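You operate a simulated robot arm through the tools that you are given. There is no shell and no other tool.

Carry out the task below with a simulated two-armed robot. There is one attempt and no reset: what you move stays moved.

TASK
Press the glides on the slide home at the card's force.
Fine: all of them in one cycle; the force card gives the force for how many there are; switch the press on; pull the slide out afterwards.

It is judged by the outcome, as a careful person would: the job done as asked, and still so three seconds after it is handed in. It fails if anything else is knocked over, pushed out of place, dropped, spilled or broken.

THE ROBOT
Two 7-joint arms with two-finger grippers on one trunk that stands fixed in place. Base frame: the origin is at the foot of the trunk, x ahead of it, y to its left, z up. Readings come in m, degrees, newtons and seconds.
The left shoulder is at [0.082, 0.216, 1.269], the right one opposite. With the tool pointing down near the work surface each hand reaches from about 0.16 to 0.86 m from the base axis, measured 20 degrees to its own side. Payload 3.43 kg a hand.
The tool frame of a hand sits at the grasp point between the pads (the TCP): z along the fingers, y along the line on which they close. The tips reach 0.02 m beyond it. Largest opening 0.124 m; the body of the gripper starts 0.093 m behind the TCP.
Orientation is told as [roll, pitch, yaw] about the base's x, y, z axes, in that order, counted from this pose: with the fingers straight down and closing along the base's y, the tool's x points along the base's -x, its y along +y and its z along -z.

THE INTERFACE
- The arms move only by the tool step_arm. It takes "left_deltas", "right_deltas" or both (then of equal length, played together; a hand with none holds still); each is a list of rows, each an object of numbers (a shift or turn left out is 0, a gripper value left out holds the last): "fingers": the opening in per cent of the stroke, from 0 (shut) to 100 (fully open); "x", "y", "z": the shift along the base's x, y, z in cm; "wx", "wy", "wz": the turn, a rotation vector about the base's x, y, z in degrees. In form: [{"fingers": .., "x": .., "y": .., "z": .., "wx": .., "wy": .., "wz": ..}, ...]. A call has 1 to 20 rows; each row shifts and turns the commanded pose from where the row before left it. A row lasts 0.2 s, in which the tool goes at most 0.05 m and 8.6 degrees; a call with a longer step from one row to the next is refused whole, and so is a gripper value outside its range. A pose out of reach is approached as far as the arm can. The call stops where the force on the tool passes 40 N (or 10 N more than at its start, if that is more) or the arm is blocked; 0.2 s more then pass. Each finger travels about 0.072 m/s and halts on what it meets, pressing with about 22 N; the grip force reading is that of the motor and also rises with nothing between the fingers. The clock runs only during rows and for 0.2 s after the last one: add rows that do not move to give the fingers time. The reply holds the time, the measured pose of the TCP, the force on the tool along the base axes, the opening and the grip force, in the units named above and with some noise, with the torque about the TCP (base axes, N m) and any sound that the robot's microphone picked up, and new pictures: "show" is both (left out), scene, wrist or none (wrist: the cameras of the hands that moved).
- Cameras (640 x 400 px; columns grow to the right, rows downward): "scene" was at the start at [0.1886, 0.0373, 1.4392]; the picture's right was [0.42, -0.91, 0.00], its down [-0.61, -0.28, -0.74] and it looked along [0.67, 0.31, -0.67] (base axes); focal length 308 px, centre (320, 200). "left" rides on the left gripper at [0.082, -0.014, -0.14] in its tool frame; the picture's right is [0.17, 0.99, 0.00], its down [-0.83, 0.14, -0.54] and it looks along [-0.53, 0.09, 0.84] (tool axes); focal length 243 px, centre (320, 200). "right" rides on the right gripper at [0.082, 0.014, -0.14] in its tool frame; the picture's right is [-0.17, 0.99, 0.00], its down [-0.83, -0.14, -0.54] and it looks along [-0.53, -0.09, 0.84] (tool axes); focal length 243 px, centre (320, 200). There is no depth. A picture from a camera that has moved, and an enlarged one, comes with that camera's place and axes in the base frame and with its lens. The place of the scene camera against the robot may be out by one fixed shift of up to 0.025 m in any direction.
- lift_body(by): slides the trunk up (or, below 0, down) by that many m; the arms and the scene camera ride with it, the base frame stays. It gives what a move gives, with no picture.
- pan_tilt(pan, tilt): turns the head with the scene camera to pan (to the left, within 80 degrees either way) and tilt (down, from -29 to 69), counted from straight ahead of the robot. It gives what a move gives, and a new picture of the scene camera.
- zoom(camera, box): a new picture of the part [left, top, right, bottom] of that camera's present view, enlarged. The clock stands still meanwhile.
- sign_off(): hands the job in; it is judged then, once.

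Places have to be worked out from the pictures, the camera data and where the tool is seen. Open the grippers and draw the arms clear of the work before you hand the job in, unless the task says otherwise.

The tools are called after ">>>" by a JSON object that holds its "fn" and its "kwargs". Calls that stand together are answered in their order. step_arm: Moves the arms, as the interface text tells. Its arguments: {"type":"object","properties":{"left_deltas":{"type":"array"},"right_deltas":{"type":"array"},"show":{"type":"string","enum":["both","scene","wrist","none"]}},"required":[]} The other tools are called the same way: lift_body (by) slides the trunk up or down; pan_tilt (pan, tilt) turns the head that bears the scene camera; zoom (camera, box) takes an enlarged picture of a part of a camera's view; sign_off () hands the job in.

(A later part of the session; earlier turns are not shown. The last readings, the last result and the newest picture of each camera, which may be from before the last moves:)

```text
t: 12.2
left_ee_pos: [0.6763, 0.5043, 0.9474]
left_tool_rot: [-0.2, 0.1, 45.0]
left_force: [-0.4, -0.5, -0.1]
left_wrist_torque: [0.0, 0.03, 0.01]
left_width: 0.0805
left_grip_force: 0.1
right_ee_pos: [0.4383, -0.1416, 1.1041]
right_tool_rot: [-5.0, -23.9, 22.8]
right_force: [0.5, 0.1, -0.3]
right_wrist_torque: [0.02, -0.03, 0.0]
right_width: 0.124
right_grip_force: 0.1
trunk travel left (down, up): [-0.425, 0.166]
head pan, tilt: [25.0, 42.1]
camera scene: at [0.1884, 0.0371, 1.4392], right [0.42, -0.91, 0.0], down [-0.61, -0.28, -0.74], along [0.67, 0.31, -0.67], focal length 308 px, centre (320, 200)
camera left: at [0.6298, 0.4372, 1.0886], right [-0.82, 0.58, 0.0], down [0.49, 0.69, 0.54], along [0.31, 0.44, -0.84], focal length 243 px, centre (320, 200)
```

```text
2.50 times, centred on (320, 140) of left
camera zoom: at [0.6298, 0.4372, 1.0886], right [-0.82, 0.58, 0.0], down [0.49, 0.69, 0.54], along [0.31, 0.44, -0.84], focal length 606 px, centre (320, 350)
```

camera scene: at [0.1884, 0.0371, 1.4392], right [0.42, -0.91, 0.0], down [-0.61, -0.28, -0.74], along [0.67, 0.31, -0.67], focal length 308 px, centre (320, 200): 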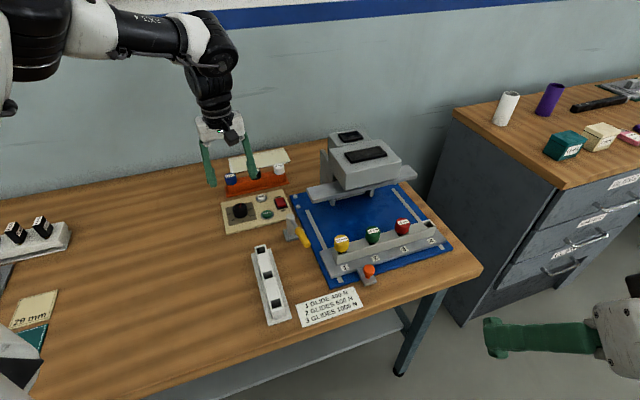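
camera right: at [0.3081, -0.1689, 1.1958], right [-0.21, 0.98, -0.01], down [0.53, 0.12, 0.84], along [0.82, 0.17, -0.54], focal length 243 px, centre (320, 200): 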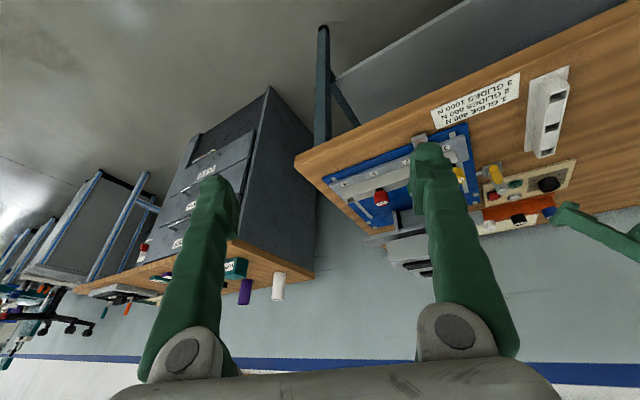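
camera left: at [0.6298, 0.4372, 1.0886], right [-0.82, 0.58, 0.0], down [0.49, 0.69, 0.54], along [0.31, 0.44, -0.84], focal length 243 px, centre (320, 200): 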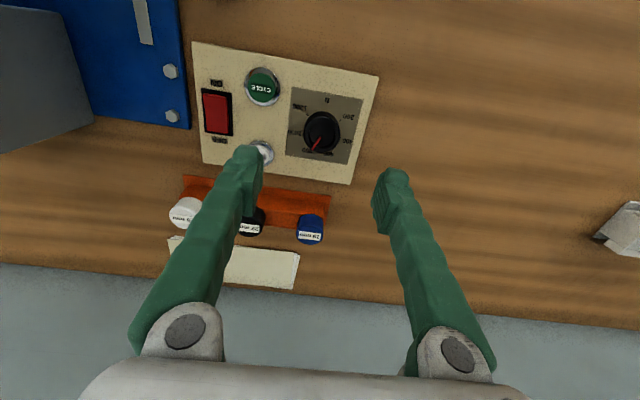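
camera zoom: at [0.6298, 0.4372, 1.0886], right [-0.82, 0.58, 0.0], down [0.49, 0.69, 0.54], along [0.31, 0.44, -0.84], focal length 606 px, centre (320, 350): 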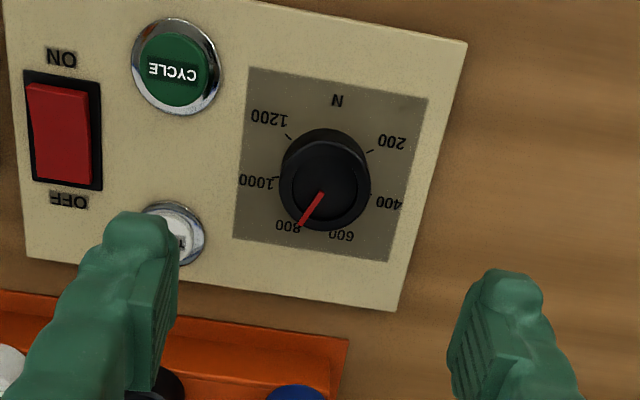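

Pointer sits clearly on 800. Triangulating gives the dial top at about (0.673, 0.505, 0.837), roughly 3 mm from the tool axis; I'll correct and descend to straddle the dial.

>>> {"fn": "step_arm", "kwargs": {"left_deltas": [{"x": -0.25, "y": 0.1, "z": -2.5}, {"z": -3}, {"z": -2.5}, {"z": -1.5}, {}], "show": "wrist"}}

>>> {"fn": "zoom", "kwargs": {"camera": "left", "box": [220, 80, 420, 240]}}

>>> {"fn": "zoom", "kwargs": {"camera": "scene", "box": [190, 150, 310, 240]}}

```text
t: 13.4
left_ee_pos: [0.6743, 0.5056, 0.8525]
left_tool_rot: [-0.2, 0.1, 45.0]
left_force: [0.3, 0.4, -0.3]
left_wrist_torque: [-0.02, 0.04, 0.02]
left_width: 0.0807
left_grip_force: 0.0
right_ee_pos: [0.4379, -0.1414, 1.104]
right_tool_rot: [-4.9, -24.0, 22.9]
right_force: [0.0, -0.3, 0.7]
right_wrist_torque: [0.0, 0.0, 0.0]
right_width: 0.1237
right_grip_force: 0.1
trunk travel left (down, up): [-0.425, 0.166]
head pan, tilt: [25.0, 42.1]
camera left: at [0.6282, 0.4385, 0.9934], right [-0.82, 0.58, 0.0], down [0.49, 0.69, 0.54], along [0.31, 0.44, -0.84], focal length 243 px, centre (320, 200)
```

left: 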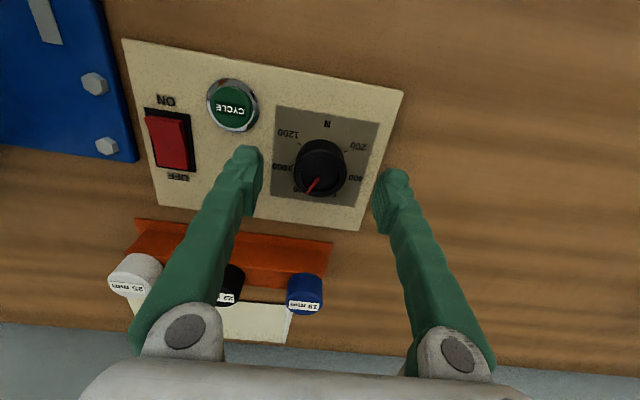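

```text
2.50 times, centred on (320, 160) of left
camera zoom: at [0.6282, 0.4385, 0.9934], right [-0.82, 0.58, 0.0], down [0.49, 0.69, 0.54], along [0.31, 0.44, -0.84], focal length 606 px, centre (320, 300)
```

zoom: 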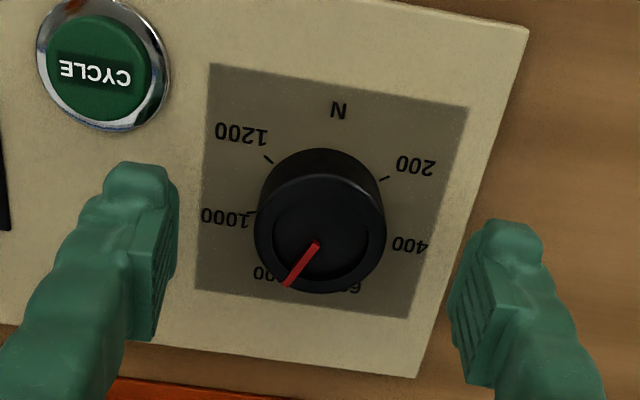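

```text
4.44 times, centred on (250, 195) of scene
camera zoom: at [0.1885, 0.0371, 1.4392], right [0.42, -0.91, 0.0], down [-0.61, -0.28, -0.74], along [0.67, 0.31, -0.67], focal length 1369 px, centre (631, 222)
```

zoom: 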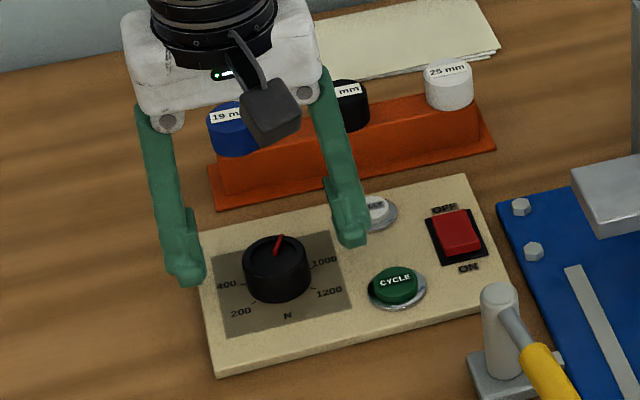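

The dial sits centred between the fingers, about 2 mm nearer the front than the tool axis. I'll shift that much, go down to z ≈ 0.838 and close on it.

>>> {"fn": "step_arm", "kwargs": {"left_deltas": [{"x": -0.14, "y": -0.14, "z": -0.8}, {"z": -0.65}, {}, {"fingers": 20}, {"fingers": 20}, {"fingers": 20}, {"fingers": 20}], "show": "wrist"}}

>>> {"fn": "zoom", "kwargs": {"camera": "left", "box": [220, 80, 420, 240]}}

```text
t: 15.0
left_ee_pos: [0.6734, 0.5033, 0.8374]
left_tool_rot: [0.0, 0.3, 45.0]
left_force: [3.4, -3.2, -2.7]
left_wrist_torque: [-0.01, -0.11, 0.01]
left_width: 0.0385
left_grip_force: 45.0
right_ee_pos: [0.4376, -0.1404, 1.1039]
right_tool_rot: [-4.9, -24.0, 22.9]
right_force: [-0.2, -0.7, 0.2]
right_wrist_torque: [0.01, 0.02, -0.03]
right_width: 0.1242
right_grip_force: 0.1
trunk travel left (down, up): [-0.425, 0.166]
head pan, tilt: [25.0, 42.1]
camera left: at [0.6268, 0.437, 0.9784], right [-0.81, 0.58, 0.0], down [0.49, 0.69, 0.54], along [0.31, 0.44, -0.84], focal length 243 px, centre (320, 200)
```

left: 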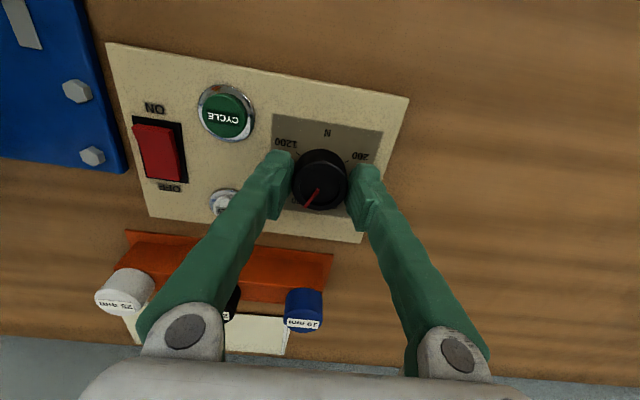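

```text
2.50 times, centred on (320, 160) of left
camera zoom: at [0.6268, 0.437, 0.9784], right [-0.81, 0.58, 0.0], down [0.49, 0.69, 0.54], along [0.31, 0.44, -0.84], focal length 606 px, centre (320, 300)
```

zoom: 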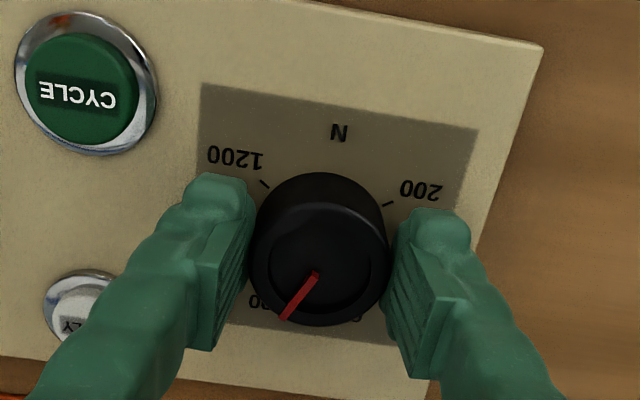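

Gripped firmly at 38.5 mm with little side force. Now I'll turn the dial 50° clockwise.

>>> {"fn": "step_arm", "kwargs": {"left_deltas": [{"wz": -7.15}, {"wz": -7.15}, {"wz": -7.15}, {"wz": -7.15}, {"wz": -7.15}, {"wz": -7.15}, {"wz": -7.1}, {}], "show": "wrist"}}

>>> {"fn": "zoom", "kwargs": {"camera": "left", "box": [220, 80, 420, 240]}}

```text
t: 16.8
left_ee_pos: [0.6737, 0.5045, 0.8377]
left_tool_rot: [0.0, 0.1, -4.9]
left_force: [1.7, -2.8, -2.0]
left_wrist_torque: [-0.03, 0.01, 0.01]
left_width: 0.0387
left_grip_force: 44.8
right_ee_pos: [0.4388, -0.1407, 1.105]
right_tool_rot: [-5.1, -23.9, 22.9]
right_force: [0.3, 0.3, 0.2]
right_wrist_torque: [-0.01, -0.01, -0.02]
right_width: 0.124
right_grip_force: 0.1
trunk travel left (down, up): [-0.425, 0.166]
head pan, tilt: [25.0, 42.1]
camera left: at [0.5921, 0.4983, 0.9784], right [-0.08, 1.0, 0.0], down [0.84, 0.07, 0.54], along [0.54, 0.04, -0.84], focal length 243 px, centre (320, 200)
```

left: 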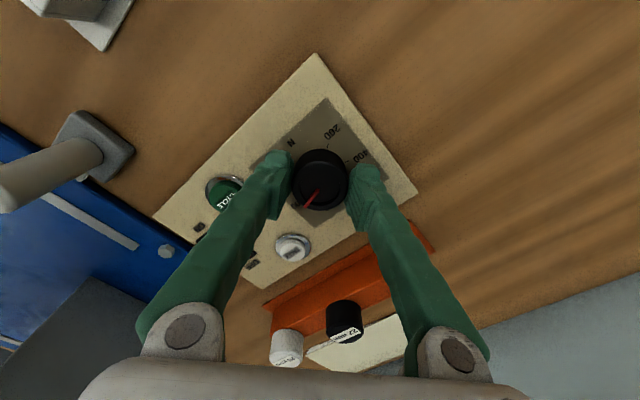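

```text
2.50 times, centred on (320, 160) of left
camera zoom: at [0.5921, 0.4983, 0.9784], right [-0.08, 1.0, 0.0], down [0.84, 0.07, 0.54], along [0.54, 0.04, -0.84], focal length 606 px, centre (320, 300)
```

zoom: 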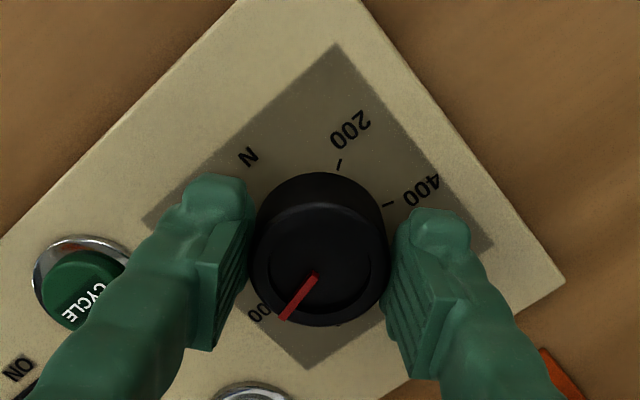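

The dial turned with the gripper with no slip. I'll open the fingers, rise and check the pointer against the scale.

>>> {"fn": "step_arm", "kwargs": {"left_deltas": [{"fingers": 60}, {"fingers": 60}, {"fingers": 60}, {"z": 3}, {"z": 4}, {"z": 4}, {}], "show": "wrist"}}

>>> {"fn": "zoom", "kwargs": {"camera": "left", "box": [260, 80, 380, 180]}}

>>> {"fn": "zoom", "kwargs": {"camera": "scene", "box": [220, 190, 270, 230]}}

```text
t: 18.4
left_ee_pos: [0.6731, 0.5052, 0.948]
left_tool_rot: [-0.1, 0.3, -4.9]
left_force: [-0.4, 0.5, 0.4]
left_wrist_torque: [0.01, 0.0, 0.01]
left_width: 0.0746
left_grip_force: 0.0
right_ee_pos: [0.4395, -0.14, 1.1052]
right_tool_rot: [-5.0, -23.9, 22.9]
right_force: [0.5, -0.2, -0.3]
right_wrist_torque: [-0.03, 0.01, -0.01]
right_width: 0.1242
right_grip_force: 0.0
trunk travel left (down, up): [-0.425, 0.166]
head pan, tilt: [25.0, 42.1]
camera left: at [0.5928, 0.4988, 1.0886], right [-0.08, 1.0, 0.0], down [0.84, 0.07, 0.54], along [0.53, 0.04, -0.84], focal length 243 px, centre (320, 200)
```

left: 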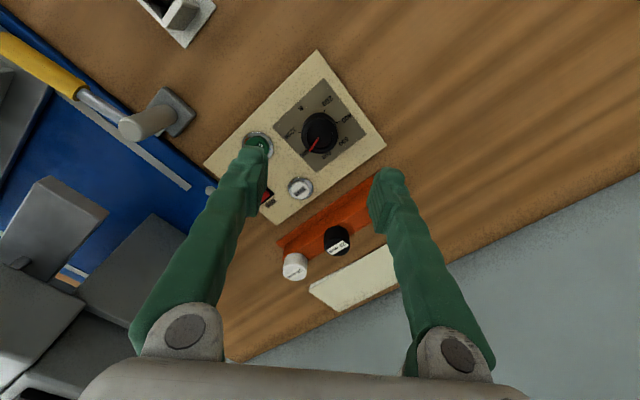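

```text
4.00 times, centred on (320, 130) of left
camera zoom: at [0.5928, 0.4988, 1.0886], right [-0.08, 1.0, 0.0], down [0.84, 0.07, 0.54], along [0.53, 0.04, -0.84], focal length 970 px, centre (320, 480)
```

zoom: 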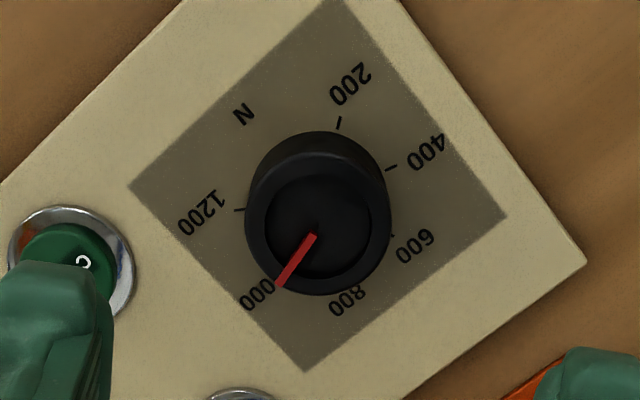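

```text
10.00 times, centred on (245, 210) of scene
camera zoom: at [0.1891, 0.0377, 1.439], right [0.42, -0.91, 0.0], down [-0.61, -0.28, -0.74], along [0.67, 0.31, -0.67], focal length 3081 px, centre (1070, 100)
```

zoom: 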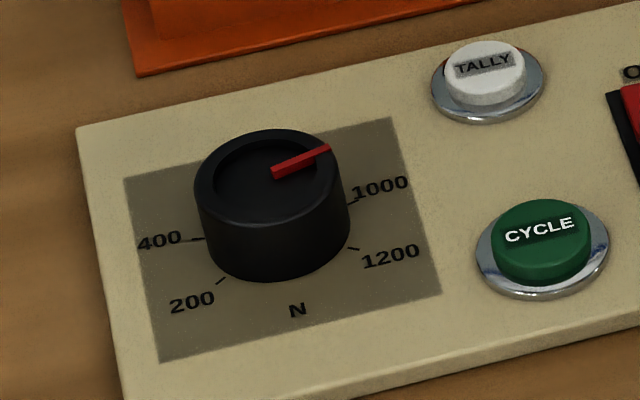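

The pointer measures about −30.5° in base axes against −30° for the 1000 mark, so the dial is on 1000 N. Next I'll take the left hand to the front of the press, facing along its axis, to study the knob, slide and bar.

>>> {"fn": "step_arm", "kwargs": {"left_deltas": [{"z": 4}, {"z": 4, "y": -2, "wz": 6}, {"z": 2, "y": -4, "x": -1.2, "wz": 6}, {"y": -4.2, "x": -1.5, "wz": 6.4}, {"y": -4.2, "x": -1.5, "wz": 6.4}, {"y": -4.2, "x": -1.5, "wz": 6.4}, {"y": -4.2, "x": -1.5, "wz": 6.4}, {"y": -4.2, "x": -1.5, "wz": 6.3}, {"y": -4.2, "x": -1.5, "wz": 6}, {"y": -4.2, "x": -1.5}, {}], "show": "both"}}

```text
t: 20.8
left_ee_pos: [0.6618, 0.3616, 1.0287]
left_tool_rot: [-0.3, 0.3, 44.8]
left_force: [0.3, 0.6, -0.8]
left_wrist_torque: [0.0, -0.01, -0.01]
left_width: 0.0744
left_grip_force: 0.1
left hand out of reach, approached as far as the arm can: row 7, 8, 9, 10
right_ee_pos: [0.4374, -0.1418, 1.1043]
right_tool_rot: [-5.0, -24.0, 22.9]
right_force: [-0.3, -0.9, 0.0]
right_wrist_torque: [0.03, -0.01, 0.02]
right_width: 0.124
right_grip_force: 0.0
trunk travel left (down, up): [-0.425, 0.166]
head pan, tilt: [25.0, 42.1]
camera scene: at [0.1884, 0.0373, 1.4392], right [0.42, -0.91, 0.0], down [-0.61, -0.28, -0.74], along [0.67, 0.31, -0.67], focal length 308 px, centre (320, 200)
camera left: at [0.6145, 0.294, 1.1696], right [-0.81, 0.58, 0.0], down [0.49, 0.69, 0.53], along [0.32, 0.43, -0.85], focal length 243 px, centre (320, 200)
```

scene: 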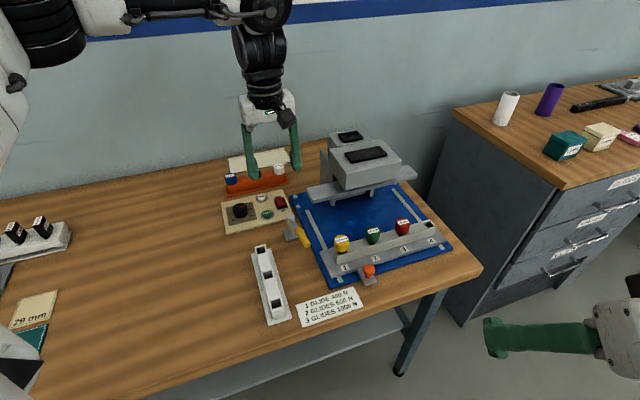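
left: 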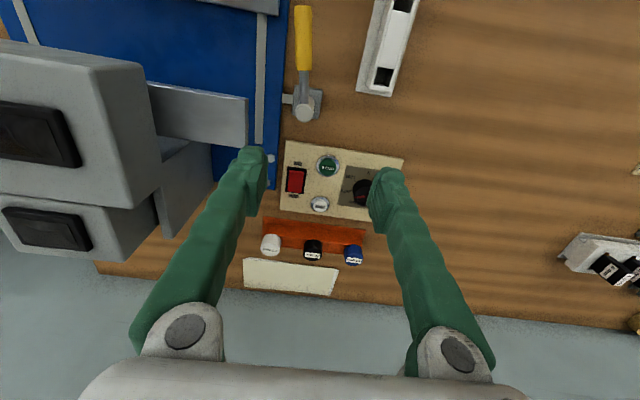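

The left arm can't follow with 45° yaw toward the middle. From here the press head and bar show well, so I'll zoom to measure how far they overhang.

>>> {"fn": "zoom", "kwargs": {"camera": "left", "box": [0, 0, 320, 200]}}

>>> {"fn": "zoom", "kwargs": {"camera": "left", "box": [250, 60, 420, 230]}}

>>> {"fn": "zoom", "kwargs": {"camera": "scene", "box": [290, 120, 430, 220]}}

```text
2.00 times, centred on (160, 100) of left
camera zoom: at [0.6145, 0.294, 1.1696], right [-0.81, 0.58, 0.0], down [0.49, 0.69, 0.53], along [0.32, 0.43, -0.85], focal length 485 px, centre (640, 400)
```

zoom: 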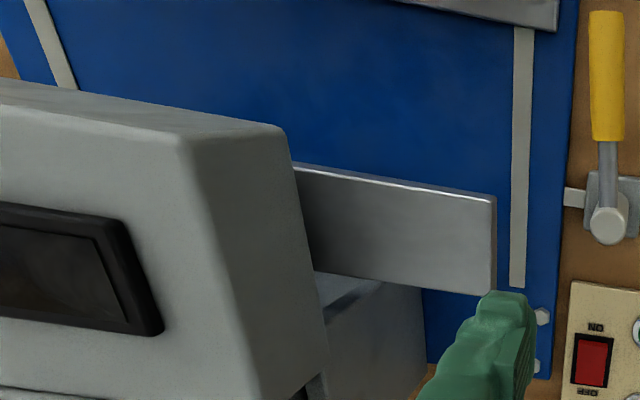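

```text
2.35 times, centred on (335, 145) of left
camera zoom: at [0.6145, 0.294, 1.1696], right [-0.81, 0.58, 0.0], down [0.49, 0.69, 0.53], along [0.32, 0.43, -0.85], focal length 571 px, centre (285, 329)
```

zoom: 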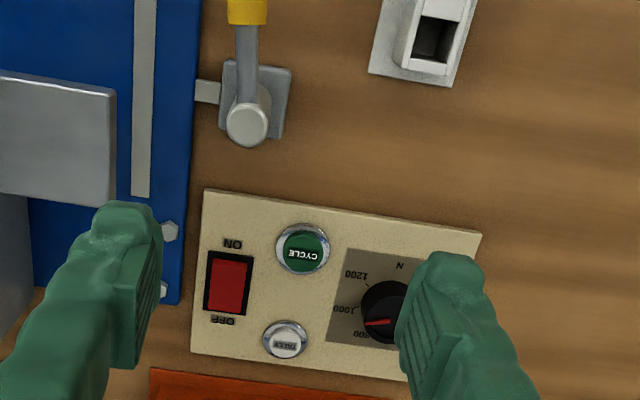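

```text
4.00 times, centred on (360, 170) of scene
camera zoom: at [0.1884, 0.0373, 1.4392], right [0.42, -0.91, 0.0], down [-0.61, -0.28, -0.74], along [0.67, 0.31, -0.67], focal length 1232 px, centre (160, 320)
```

zoom: 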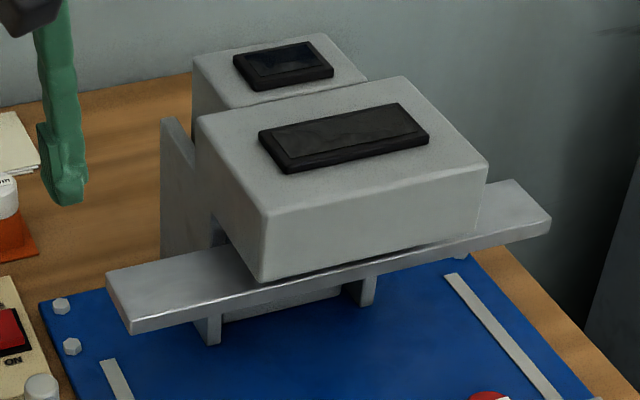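

Measured: the ram bar is centred about 15 cm further in than the rail, and the head's front face would sit only ~2 cm behind the knob at the end of travel, so a straight-down hand would foul it. I'll use the right hand, tilted ~35° leaning back out of the press, for the slide, and bring the left hand back over the panel.

>>> {"fn": "step_arm", "kwargs": {"left_deltas": [{"x": 1.1, "y": 3.2, "wz": -4.5}, {"x": 1.1, "y": 3.2, "wz": -4.5}, {"x": 1.1, "y": 3.2, "wz": -4.5}, {"x": 1.1, "y": 3.2, "wz": -4.5}, {"x": 1.1, "y": 3.2, "wz": -4.5}, {"x": 1.1, "y": 3.2, "wz": -4.5}, {"x": 1.1, "y": 3.2, "wz": -4.5}, {"x": 1.1, "y": 3.2, "wz": -4.5}, {"x": 1.1, "y": 3.2, "wz": -4.5}, {"x": 1.1, "y": 3.2, "wz": -4.5}], "right_deltas": [{"wz": 7.4, "x": 3}, {"wz": 7.4, "x": 3}, {"wz": 7.3, "x": 1.5, "y": 2.5, "z": -1.5}, {"wx": 5.35, "wy": -2.45, "wz": 1.45, "x": 1.5, "y": 2.5, "z": -1.5}, {"wx": 5.35, "wy": -2.45, "wz": 1.45, "x": 1.5, "y": 2.5, "z": -1.5}, {"y": 3, "z": -2}, {"y": 3, "z": -2}, {"y": 2.6, "z": -2}, {}, {}], "show": "both"}}

```text
t: 23.0
left_ee_pos: [0.6635, 0.6619, 1.0077]
left_tool_rot: [-0.1, 0.1, -0.1]
left_force: [0.3, 0.3, 0.2]
left_wrist_torque: [-0.02, 0.04, 0.04]
left_width: 0.0743
left_grip_force: 0.1
left hand out of reach, approached as far as the arm can: row 3, 4, 5, 6, 7, 8, 10
right_ee_pos: [0.4473, -0.0107, 1.0378]
right_tool_rot: [-0.1, -29.7, 25.3]
right_force: [0.2, -0.7, 0.7]
right_wrist_torque: [-0.01, 0.0, -0.04]
right_width: 0.1239
right_grip_force: 0.1
right hand out of reach, approached as far as the arm can: row 1, 2, 3, 5
trunk travel left (down, up): [-0.425, 0.166]
head pan, tilt: [25.0, 42.1]
camera scene: at [0.1884, 0.0377, 1.4392], right [0.42, -0.91, 0.0], down [-0.61, -0.28, -0.74], along [0.67, 0.31, -0.67], focal length 308 px, centre (320, 200)
camera right: at [0.3148, -0.0571, 1.1177], right [-0.29, 0.95, 0.08], down [0.47, 0.07, 0.88], along [0.83, 0.29, -0.47], focal length 243 px, centre (320, 200)
camera left: at [0.5827, 0.649, 1.1494], right [-0.16, 0.99, 0.0], down [0.83, 0.14, 0.54], along [0.53, 0.09, -0.84], focal length 243 px, centre (320, 200)
```

scene: 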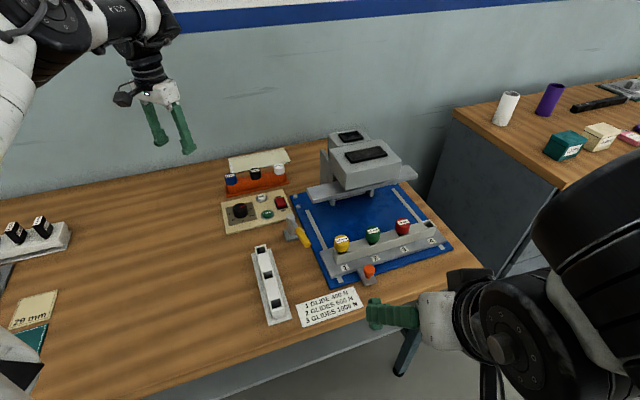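
right: 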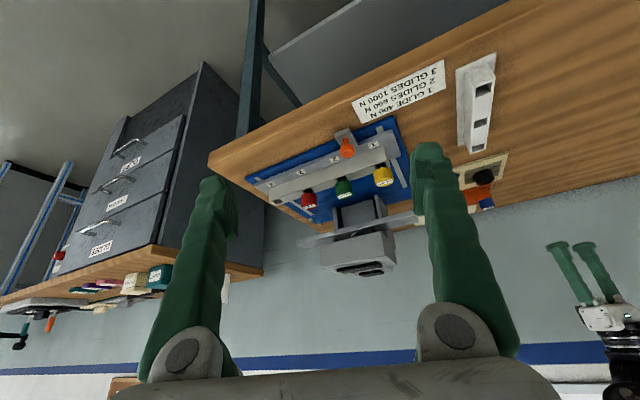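
left: 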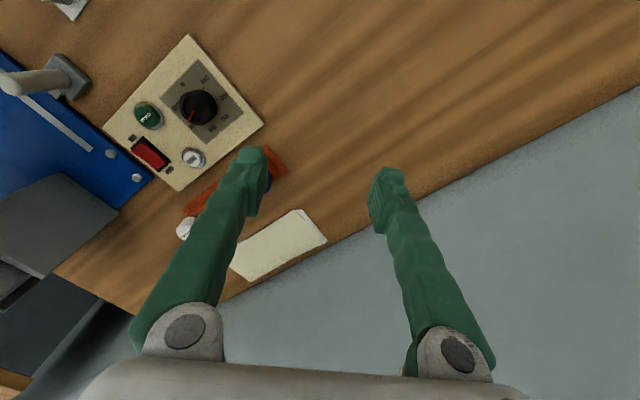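

The right hand reached (0.447, −0.011, 1.038) with yaw 25° and pitch −30°; some turning was clipped. I'll first extend it toward the knob and then add yaw.

>>> {"fn": "step_arm", "kwargs": {"right_deltas": [{"x": 3, "y": 1, "z": -1}, {"x": 3, "y": 1, "z": -1}, {"x": 3, "y": 1, "z": -1}, {"wz": 5}, {"wz": 5}, {"wz": 5}, {"wz": 5}, {}], "show": "both"}}

```text
t: 23.9
left_ee_pos: [0.6632, 0.6604, 1.01]
left_tool_rot: [0.0, 0.2, -0.1]
left_force: [-0.7, 0.6, -0.8]
left_wrist_torque: [0.05, -0.01, 0.02]
left_width: 0.0744
left_grip_force: 0.1
right_ee_pos: [0.5748, -0.0024, 1.0577]
right_tool_rot: [6.4, -33.6, 15.9]
right_force: [0.6, -0.6, -0.2]
right_wrist_torque: [0.02, 0.0, 0.05]
right_width: 0.1241
right_grip_force: 0.2
right hand out of reach, approached as far as the arm can: row 1, 4
trunk travel left (down, up): [-0.425, 0.166]
head pan, tilt: [25.0, 42.1]
stopped in row 4 (right hand): the arm was blocked; the commanded pose is now the measured one
camera scene: at [0.1886, 0.0352, 1.4392], right [0.42, -0.91, 0.0], down [-0.61, -0.28, -0.74], along [0.67, 0.31, -0.67], focal length 308 px, centre (320, 200)
camera right: at [0.4346, -0.0427, 1.1282], right [-0.19, 0.96, 0.18], down [0.44, -0.08, 0.89], along [0.88, 0.25, -0.41], focal length 243 px, centre (320, 200)
```

scene: 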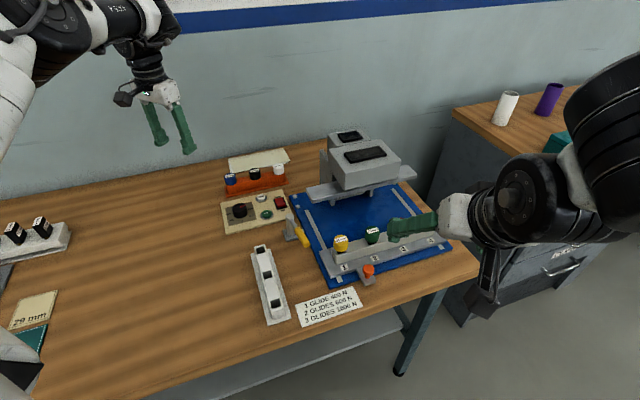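
right: 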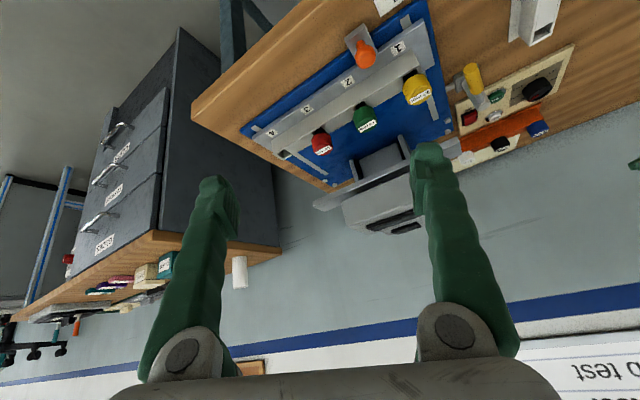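

The right arm runs into its own limits with that tilt at this height. I'll withdraw it to the right and straighten it, and use the left arm for the slide: pushing and pulling with a slight tilt should clear the press head.

>>> {"fn": "step_arm", "kwargs": {"right_deltas": [{"y": -4}, {"y": -4}, {"y": -4, "wz": -5.3}, {"y": -4, "wz": -5.3}, {"y": -3, "wz": -5.3}, {"wy": 6.7}, {"wy": 6.7}, {"wy": 6.7}, {"wy": 6.7}, {"wy": 6.8}, {"wx": -6.4}, {}], "show": "scene"}}

```text
t: 26.5
left_ee_pos: [0.6641, 0.6604, 1.0096]
left_tool_rot: [0.0, 0.0, -0.1]
left_force: [-0.8, -0.4, 0.2]
left_wrist_torque: [0.0, -0.02, 0.03]
left_width: 0.0748
left_grip_force: 0.0
right_ee_pos: [0.5329, -0.1335, 1.0219]
right_tool_rot: [0.0, 0.0, 0.4]
right_force: [-0.3, -0.4, 0.0]
right_wrist_torque: [0.01, 0.02, 0.04]
right_width: 0.124
right_grip_force: 0.1
right hand out of reach, approached as far as the arm can: row 1, 2, 8, 9, 10
trunk travel left (down, up): [-0.425, 0.166]
head pan, tilt: [25.0, 42.1]
camera scene: at [0.1886, 0.0362, 1.4392], right [0.42, -0.91, 0.0], down [-0.61, -0.28, -0.74], along [0.67, 0.31, -0.67], focal length 308 px, centre (320, 200)
```

scene: 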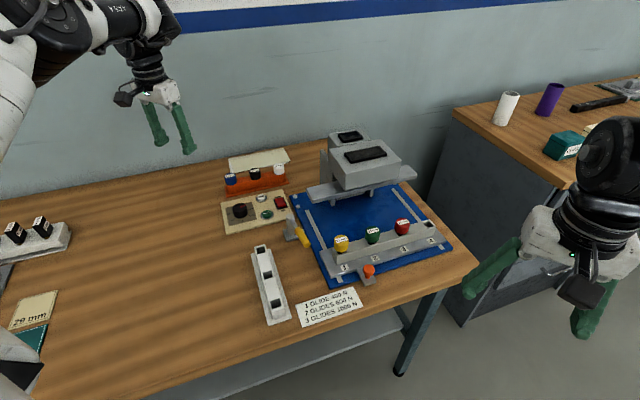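

The right hand is straight again. I'll park it further right, and bring the left hand round the front to hover near the orange knob with yaw 0.

>>> {"fn": "step_arm", "kwargs": {"left_deltas": [{"x": -3, "y": -3.5}, {"x": -3, "y": -3.5}, {"x": -3, "y": -3.5}, {"x": -3, "y": -3.5}, {"x": -3, "y": -3.5}, {"y": -4}, {"y": -4}, {"y": -4}, {"y": -4}, {"y": -4}, {"y": -4}, {"y": -4}, {"x": 2, "y": -2.6}, {"x": 2, "y": -2.6}, {"x": 2, "y": -2.6}, {"x": 1, "y": -2}, {}], "right_deltas": [{"x": -2, "y": -2, "z": 1.5}, {"x": -2, "y": -2, "z": 1.5}, {"x": -2, "y": -2, "z": 1.5}, {"x": -2, "y": -2, "z": 1.5}, {"x": -2, "y": -2, "z": 1.5}, {"x": -2, "y": -2, "z": 1.5}, {}, {}, {}, {}, {}, {}, {}, {}, {}, {}, {}], "show": "both"}}

```text
t: 30.1
left_ee_pos: [0.5139, 0.2172, 1.0089]
left_tool_rot: [-0.2, 0.1, -0.1]
left_force: [0.4, -0.1, 0.3]
left_wrist_torque: [-0.01, -0.01, -0.02]
left_width: 0.0743
left_grip_force: 0.0
left hand out of reach, approached as far as the arm can: row 12, 13, 14, 15, 16
right_ee_pos: [0.4384, -0.2022, 1.0686]
right_tool_rot: [-0.1, 0.0, 0.2]
right_force: [0.5, -1.2, 0.3]
right_wrist_torque: [0.01, 0.01, 0.01]
right_width: 0.1241
right_grip_force: 0.0
right hand out of reach, approached as far as the arm can: row 2, 3, 5, 6
trunk travel left (down, up): [-0.425, 0.166]
head pan, tilt: [25.0, 42.1]
camera scene: at [0.189, 0.0374, 1.4391], right [0.42, -0.91, 0.0], down [-0.61, -0.28, -0.74], along [0.67, 0.31, -0.67], focal length 308 px, centre (320, 200)
camera right: at [0.3561, -0.1868, 1.2077], right [0.16, 0.99, 0.0], down [0.83, -0.14, 0.54], along [0.53, -0.09, -0.84], focal length 243 px, centre (320, 200)
camera left: at [0.4341, 0.2044, 1.1491], right [-0.16, 0.99, 0.0], down [0.83, 0.14, 0.54], along [0.53, 0.09, -0.84], focal length 243 px, centre (320, 200)
```

scene: 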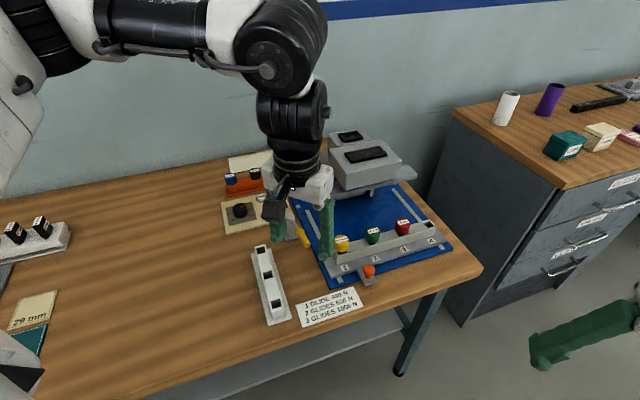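
right: 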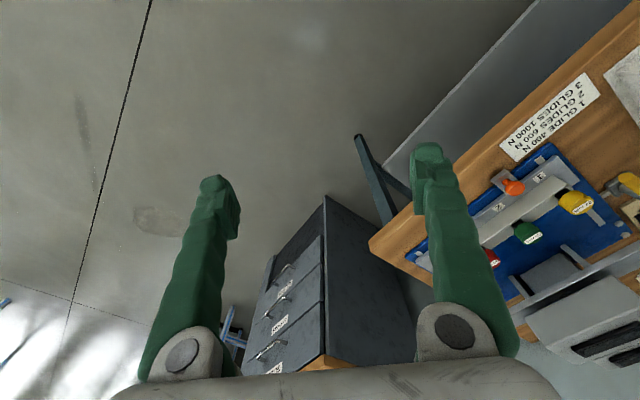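
left: 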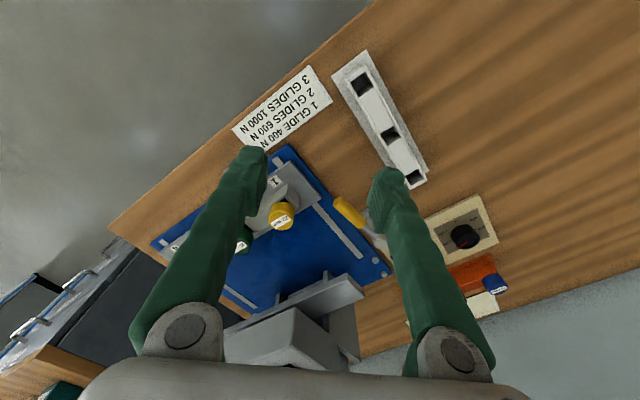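

The left arm stalls at y ≈ 0.21 here. I'll test whether being farther out lets it cross toward the knob.

>>> {"fn": "step_arm", "kwargs": {"left_deltas": [{"x": 2}, {"x": 2}, {"x": 2}, {"y": -2}, {"y": -2}, {"y": -2}, {"y": -2}], "show": "none"}}

```text
t: 31.7
left_ee_pos: [0.5285, 0.2218, 1.0037]
left_tool_rot: [-0.2, 0.0, -0.1]
left_force: [0.0, 0.3, 0.0]
left_wrist_torque: [-0.01, 0.03, 0.06]
left_width: 0.0743
left_grip_force: 0.1
left hand out of reach, approached as far as the arm can: row 1, 2, 3, 4, 5, 6, 7
right_ee_pos: [0.4372, -0.2009, 1.0698]
right_tool_rot: [-0.2, -0.1, 0.1]
right_force: [-0.2, -0.4, -0.6]
right_wrist_torque: [-0.01, 0.02, 0.01]
right_width: 0.124
right_grip_force: 0.1
trunk travel left (down, up): [-0.425, 0.166]
head pan, tilt: [25.0, 42.1]
```

Moving outward at this height is refused too, so the arm seems to be cramped by height. I'll lower the hand to z ≈ 0.94 over the free spot and try again.

>>> {"fn": "step_arm", "kwargs": {"left_deltas": [{"z": -2}, {"z": -2}, {"z": -2}, {"x": 2, "y": -2}, {"x": 2, "y": -2}, {}], "show": "both"}}

```text
t: 33.1
left_ee_pos: [0.5277, 0.2223, 0.9424]
left_tool_rot: [-0.1, 0.1, -0.2]
left_force: [-0.5, -0.3, 0.3]
left_wrist_torque: [0.02, 0.03, 0.01]
left_width: 0.0746
left_grip_force: 0.1
left hand out of reach, approached as far as the arm can: row 4, 5
right_ee_pos: [0.4371, -0.2026, 1.0702]
right_tool_rot: [-0.2, -0.1, 0.1]
right_force: [-0.5, -0.8, 0.7]
right_wrist_torque: [0.0, -0.01, 0.0]
right_width: 0.124
right_grip_force: 0.1
trunk travel left (down, up): [-0.425, 0.166]
head pan, tilt: [25.0, 42.1]
camera scene: at [0.1888, 0.0374, 1.4391], right [0.42, -0.91, 0.0], down [-0.61, -0.28, -0.74], along [0.67, 0.31, -0.67], focal length 308 px, centre (320, 200)
camera left: at [0.4481, 0.2098, 1.0836], right [-0.16, 0.99, 0.0], down [0.83, 0.14, 0.54], along [0.53, 0.09, -0.84], focal length 243 px, centre (320, 200)
```

scene: 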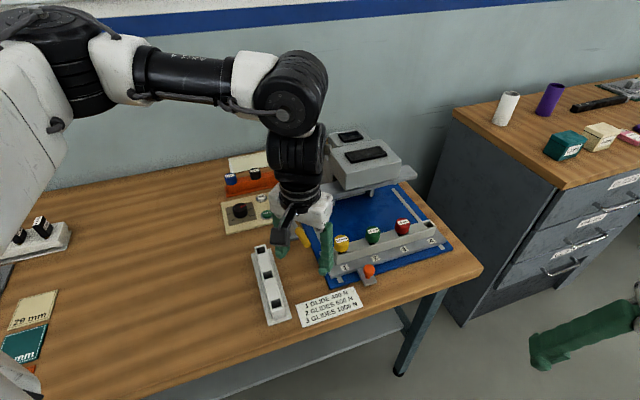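
left: 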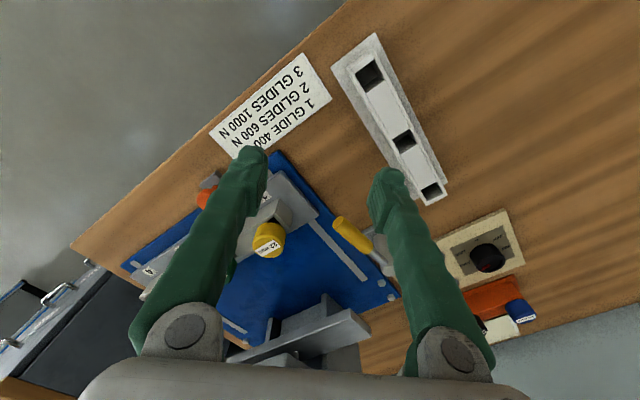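

The left elbow stays far out to the left, so the left wrist cannot turn that way near the middle. I'll withdraw the left hand and test the right arm, straight down with positive yaw, toward the knob.

>>> {"fn": "step_arm", "kwargs": {"left_deltas": [{"z": 3}, {"z": 3, "y": 2}, {"y": 4, "z": 1}, {"y": 4, "z": 1}, {"y": 4}, {"y": 4}, {"y": 4}, {"y": 4}], "right_deltas": [{"x": 2, "y": 2}, {"x": 2, "y": 2}, {"x": 2, "y": 2, "wz": 5}, {"x": 2, "y": 2, "wz": 5}, {"x": 2, "y": 2, "wz": 5}, {"y": 3, "z": -1, "wz": 5}, {"y": 3, "z": -1, "wz": 5}, {}], "show": "both"}}

```text
t: 34.6
left_ee_pos: [0.5286, 0.42, 1.0218]
left_tool_rot: [-0.1, 0.2, -0.1]
left_force: [-0.4, 0.5, -0.2]
left_wrist_torque: [0.0, -0.01, -0.01]
left_width: 0.0746
left_grip_force: 0.0
right_ee_pos: [0.5423, -0.0152, 1.0657]
right_tool_rot: [7.9, -3.8, 15.2]
right_force: [0.5, -0.7, 0.0]
right_wrist_torque: [0.02, -0.01, 0.0]
right_width: 0.1237
right_grip_force: 0.1
right hand out of reach, approached as far as the arm can: row 3, 4, 5, 6, 7
trunk travel left (down, up): [-0.425, 0.166]
head pan, tilt: [25.0, 42.1]
stopped in row 7 (right hand): the arm was blocked; the commanded pose is now the measured one
camera scene: at [0.1888, 0.039, 1.4391], right [0.42, -0.91, 0.0], down [-0.61, -0.28, -0.74], along [0.67, 0.31, -0.67], focal length 308 px, centre (320, 200)
camera right: at [0.4553, -0.0445, 1.1996], right [-0.1, 0.98, 0.15], down [0.82, 0.0, 0.57], along [0.56, 0.18, -0.81], focal length 243 px, centre (320, 200)
camera left: at [0.4481, 0.4074, 1.1625], right [-0.16, 0.99, 0.0], down [0.83, 0.14, 0.54], along [0.53, 0.09, -0.84], focal length 243 px, centre (320, 200)
```

scene: 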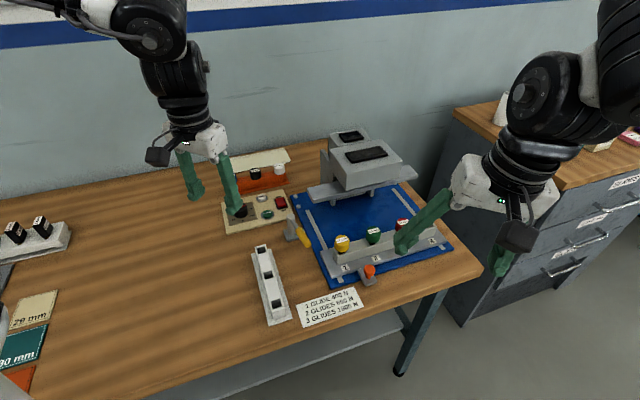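
right: 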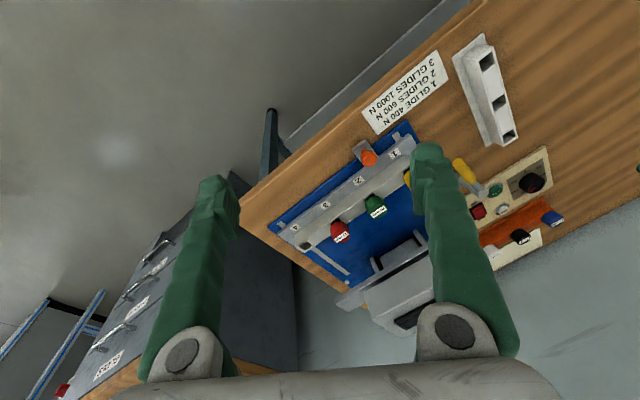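
left: 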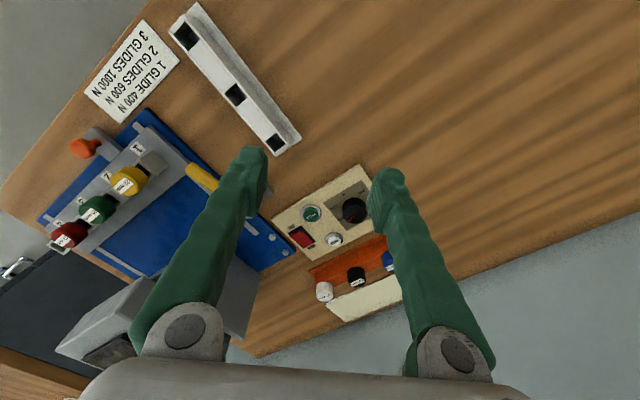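

The right arm also balks at positive yaw. Now I'll test the left arm with negative yaw (closing along the slide's travel), which should suit its outward elbow; the right hand goes back out of the way.

>>> {"fn": "step_arm", "kwargs": {"left_deltas": [{"wz": -7.5}, {"wz": -7.5}, {"wz": -7.5}, {"wz": -7.5}, {"wz": -7.5}, {"wz": -7.5}, {"y": -3}, {"y": -3}, {"y": -3}, {"y": -3}, {"y": -3}, {"y": -3}], "right_deltas": [{"wz": -7}, {"wz": -8, "wy": 3.8}, {"wx": -7.9, "y": -2}, {"y": -4}, {"y": -4}, {"y": -4}, {"y": -4}, {"y": -4}, {"x": -4}, {"x": -4}, {}, {}], "show": "both"}}

```text
refused: row 2 steps farther than a row can; nothing moved
```

One row turned too much (8.9°); I'll reduce it.

>>> {"fn": "step_arm", "kwargs": {"left_deltas": [{"wz": -7.5}, {"wz": -7.5}, {"wz": -7.5}, {"wz": -7.5}, {"wz": -7.5}, {"wz": -7.5}, {"y": -3}, {"y": -3}, {"y": -3}, {"y": -3}, {"y": -3}, {"y": -3}], "right_deltas": [{"wz": -7}, {"wz": -7, "wy": 3.8}, {"wx": -7.5, "y": -2}, {"y": -4}, {"y": -4}, {"y": -4}, {"y": -4}, {"y": -4}, {"x": -4}, {"x": -4}, {}, {}], "show": "both"}}

```text
t: 37.2
left_ee_pos: [0.5289, 0.2384, 1.0213]
left_tool_rot: [-0.1, 0.2, -45.1]
left_force: [-0.4, 0.1, 1.0]
left_wrist_torque: [-0.01, 0.02, 0.0]
left_width: 0.0743
left_grip_force: 0.1
right_ee_pos: [0.4234, -0.1651, 1.0329]
right_tool_rot: [0.6, 0.2, 1.4]
right_force: [0.7, 0.7, -0.4]
right_wrist_torque: [0.01, 0.03, -0.05]
right_width: 0.1241
right_grip_force: 0.0
right hand out of reach, approached as far as the arm can: row 6, 7, 8
trunk travel left (down, up): [-0.425, 0.166]
head pan, tilt: [25.0, 42.1]
camera scene: at [0.1896, 0.0367, 1.439], right [0.42, -0.91, 0.0], down [-0.61, -0.28, -0.74], along [0.67, 0.31, -0.67], focal length 308 px, centre (320, 200)
camera right: at [0.3414, -0.1527, 1.1718], right [0.14, 0.99, 0.01], down [0.84, -0.13, 0.53], along [0.53, -0.07, -0.84], focal length 243 px, centre (320, 200)
camera left: at [0.4631, 0.2873, 1.1627], right [0.58, 0.81, 0.0], down [0.69, -0.49, 0.54], along [0.44, -0.31, -0.84], focal length 243 px, centre (320, 200)
```

scene: 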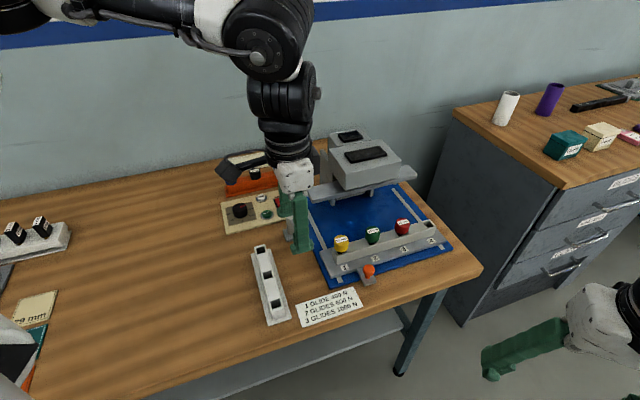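
right: 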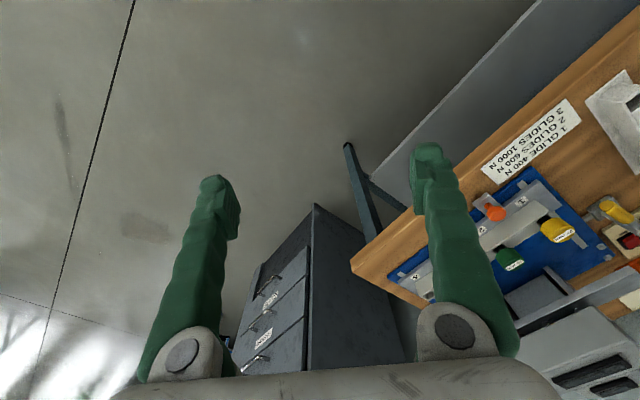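
left: 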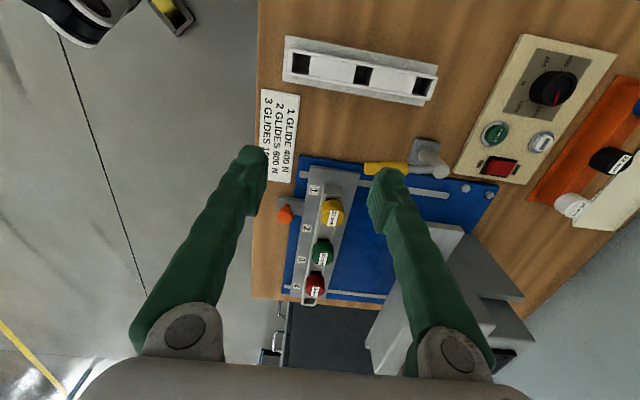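

With yaw −45° the left arm moves inward freely, and the camera now looks across the press. I'll zoom to measure the knob, tab, bar and lever more exactly.

>>> {"fn": "zoom", "kwargs": {"camera": "left", "box": [250, 130, 460, 320]}}

>>> {"fn": "zoom", "kwargs": {"camera": "left", "box": [340, 100, 520, 220]}}

>>> {"fn": "zoom", "kwargs": {"camera": "left", "box": [265, 150, 365, 240]}}

```text
2.11 times, centred on (355, 225) of left
camera zoom: at [0.4631, 0.2873, 1.1627], right [0.58, 0.81, 0.0], down [0.69, -0.49, 0.54], along [0.44, -0.31, -0.84], focal length 511 px, centre (246, 147)
```

zoom: 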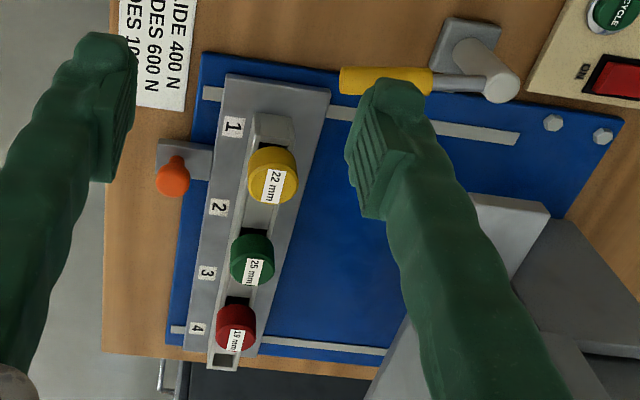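

```text
3.33 times, centred on (430, 160) of left
camera zoom: at [0.4631, 0.2873, 1.1627], right [0.58, 0.81, 0.0], down [0.69, -0.49, 0.54], along [0.44, -0.31, -0.84], focal length 809 px, centre (-47, 333)
```

zoom: 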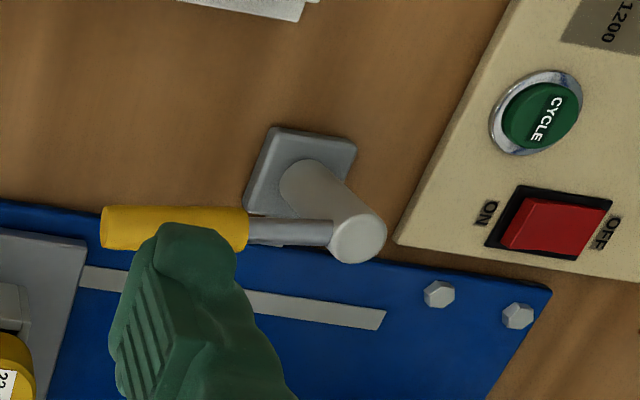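

```text
4.44 times, centred on (315, 195) of left
camera zoom: at [0.4631, 0.2873, 1.1627], right [0.58, 0.81, 0.0], down [0.69, -0.49, 0.54], along [0.44, -0.31, -0.84], focal length 1078 px, centre (342, 222)
```

zoom: 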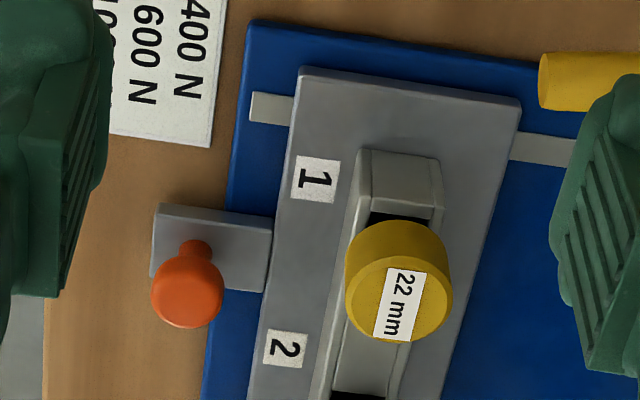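

The knob's head is at about (0.6255, 0.103, 0.837). I'll close the left fingers, tilt the hand 12° away from the press head, and bring it in front of the knob at a safe height first.

>>> {"fn": "step_arm", "kwargs": {"left_deltas": [{"fingers": 0, "x": 1.1, "y": -2.55, "z": -1}, {"x": 1.1, "y": -2.55, "z": -1}, {"x": 1.1, "y": -2.55, "z": -1}, {"x": 1.1, "y": -2.55, "z": -1}, {"x": 1.1, "y": -2.55, "z": -1}, {"x": 1.0, "y": -2.6, "z": -1}, {"wx": -4.25, "wy": -4.25}, {"wx": -4.25, "wy": -4.25}, {}], "show": "both"}}

>>> {"fn": "zoom", "kwargs": {"camera": "left", "box": [200, 60, 520, 260]}}

```text
t: 39.2
left_ee_pos: [0.5342, 0.2255, 1.0162]
left_tool_rot: [0.0, -11.8, -45.0]
left_force: [0.6, -0.9, -0.6]
left_wrist_torque: [0.03, 0.03, 0.02]
left_width: 0.0
left_grip_force: 21.8
left hand out of reach, approached as far as the arm can: row 1, 2, 3, 4, 5, 6
right_ee_pos: [0.4228, -0.1638, 1.0324]
right_tool_rot: [0.6, 0.3, 1.5]
right_force: [-0.6, -0.1, -0.7]
right_wrist_torque: [0.01, 0.0, -0.03]
right_width: 0.1239
right_grip_force: 0.0
trunk travel left (down, up): [-0.425, 0.166]
head pan, tilt: [25.0, 42.1]
camera scene: at [0.1895, 0.0367, 1.439], right [0.42, -0.91, 0.0], down [-0.61, -0.28, -0.74], along [0.67, 0.31, -0.67], focal length 308 px, centre (320, 200)
camera left: at [0.4494, 0.2935, 1.1357], right [0.58, 0.81, -0.03], down [0.59, -0.4, 0.7], along [0.55, -0.43, -0.71], focal length 243 px, centre (320, 200)
```

scene: 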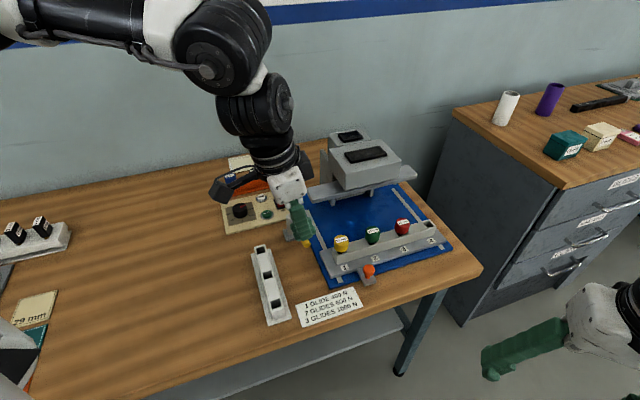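
left: 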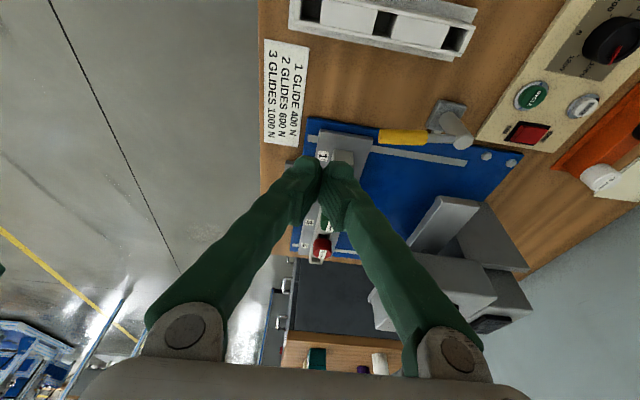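

```text
2.00 times, centred on (360, 160) of left
camera zoom: at [0.4494, 0.2935, 1.1357], right [0.58, 0.81, -0.03], down [0.59, -0.4, 0.7], along [0.55, -0.43, -0.71], focal length 485 px, centre (240, 280)
```

zoom: 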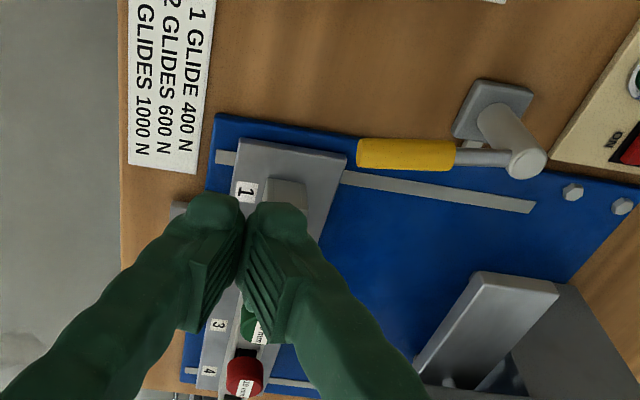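

The left arm keeps stalling at its own shoulder line because it is cramped at this height. Raising the trunk will let it hang straighter and cross inward, so I'll lift 0.12 m and retry.

>>> {"fn": "lift_body", "kwargs": {"by": 0.12}}

```text
t: 40.7
left_ee_pos: [0.5342, 0.2259, 1.1339]
left_tool_rot: [-0.1, -11.6, -45.0]
left_force: [0.4, -0.4, 0.2]
left_wrist_torque: [0.0, 0.02, 0.0]
left_width: 0.0002
left_grip_force: 21.9
right_ee_pos: [0.4231, -0.1641, 1.1511]
right_tool_rot: [0.7, 0.3, 1.3]
right_force: [-1.2, 1.0, -0.4]
right_wrist_torque: [0.03, 0.01, -0.02]
right_width: 0.1239
right_grip_force: 0.1
trunk travel left (down, up): [-0.545, 0.046]
head pan, tilt: [25.0, 42.1]
```

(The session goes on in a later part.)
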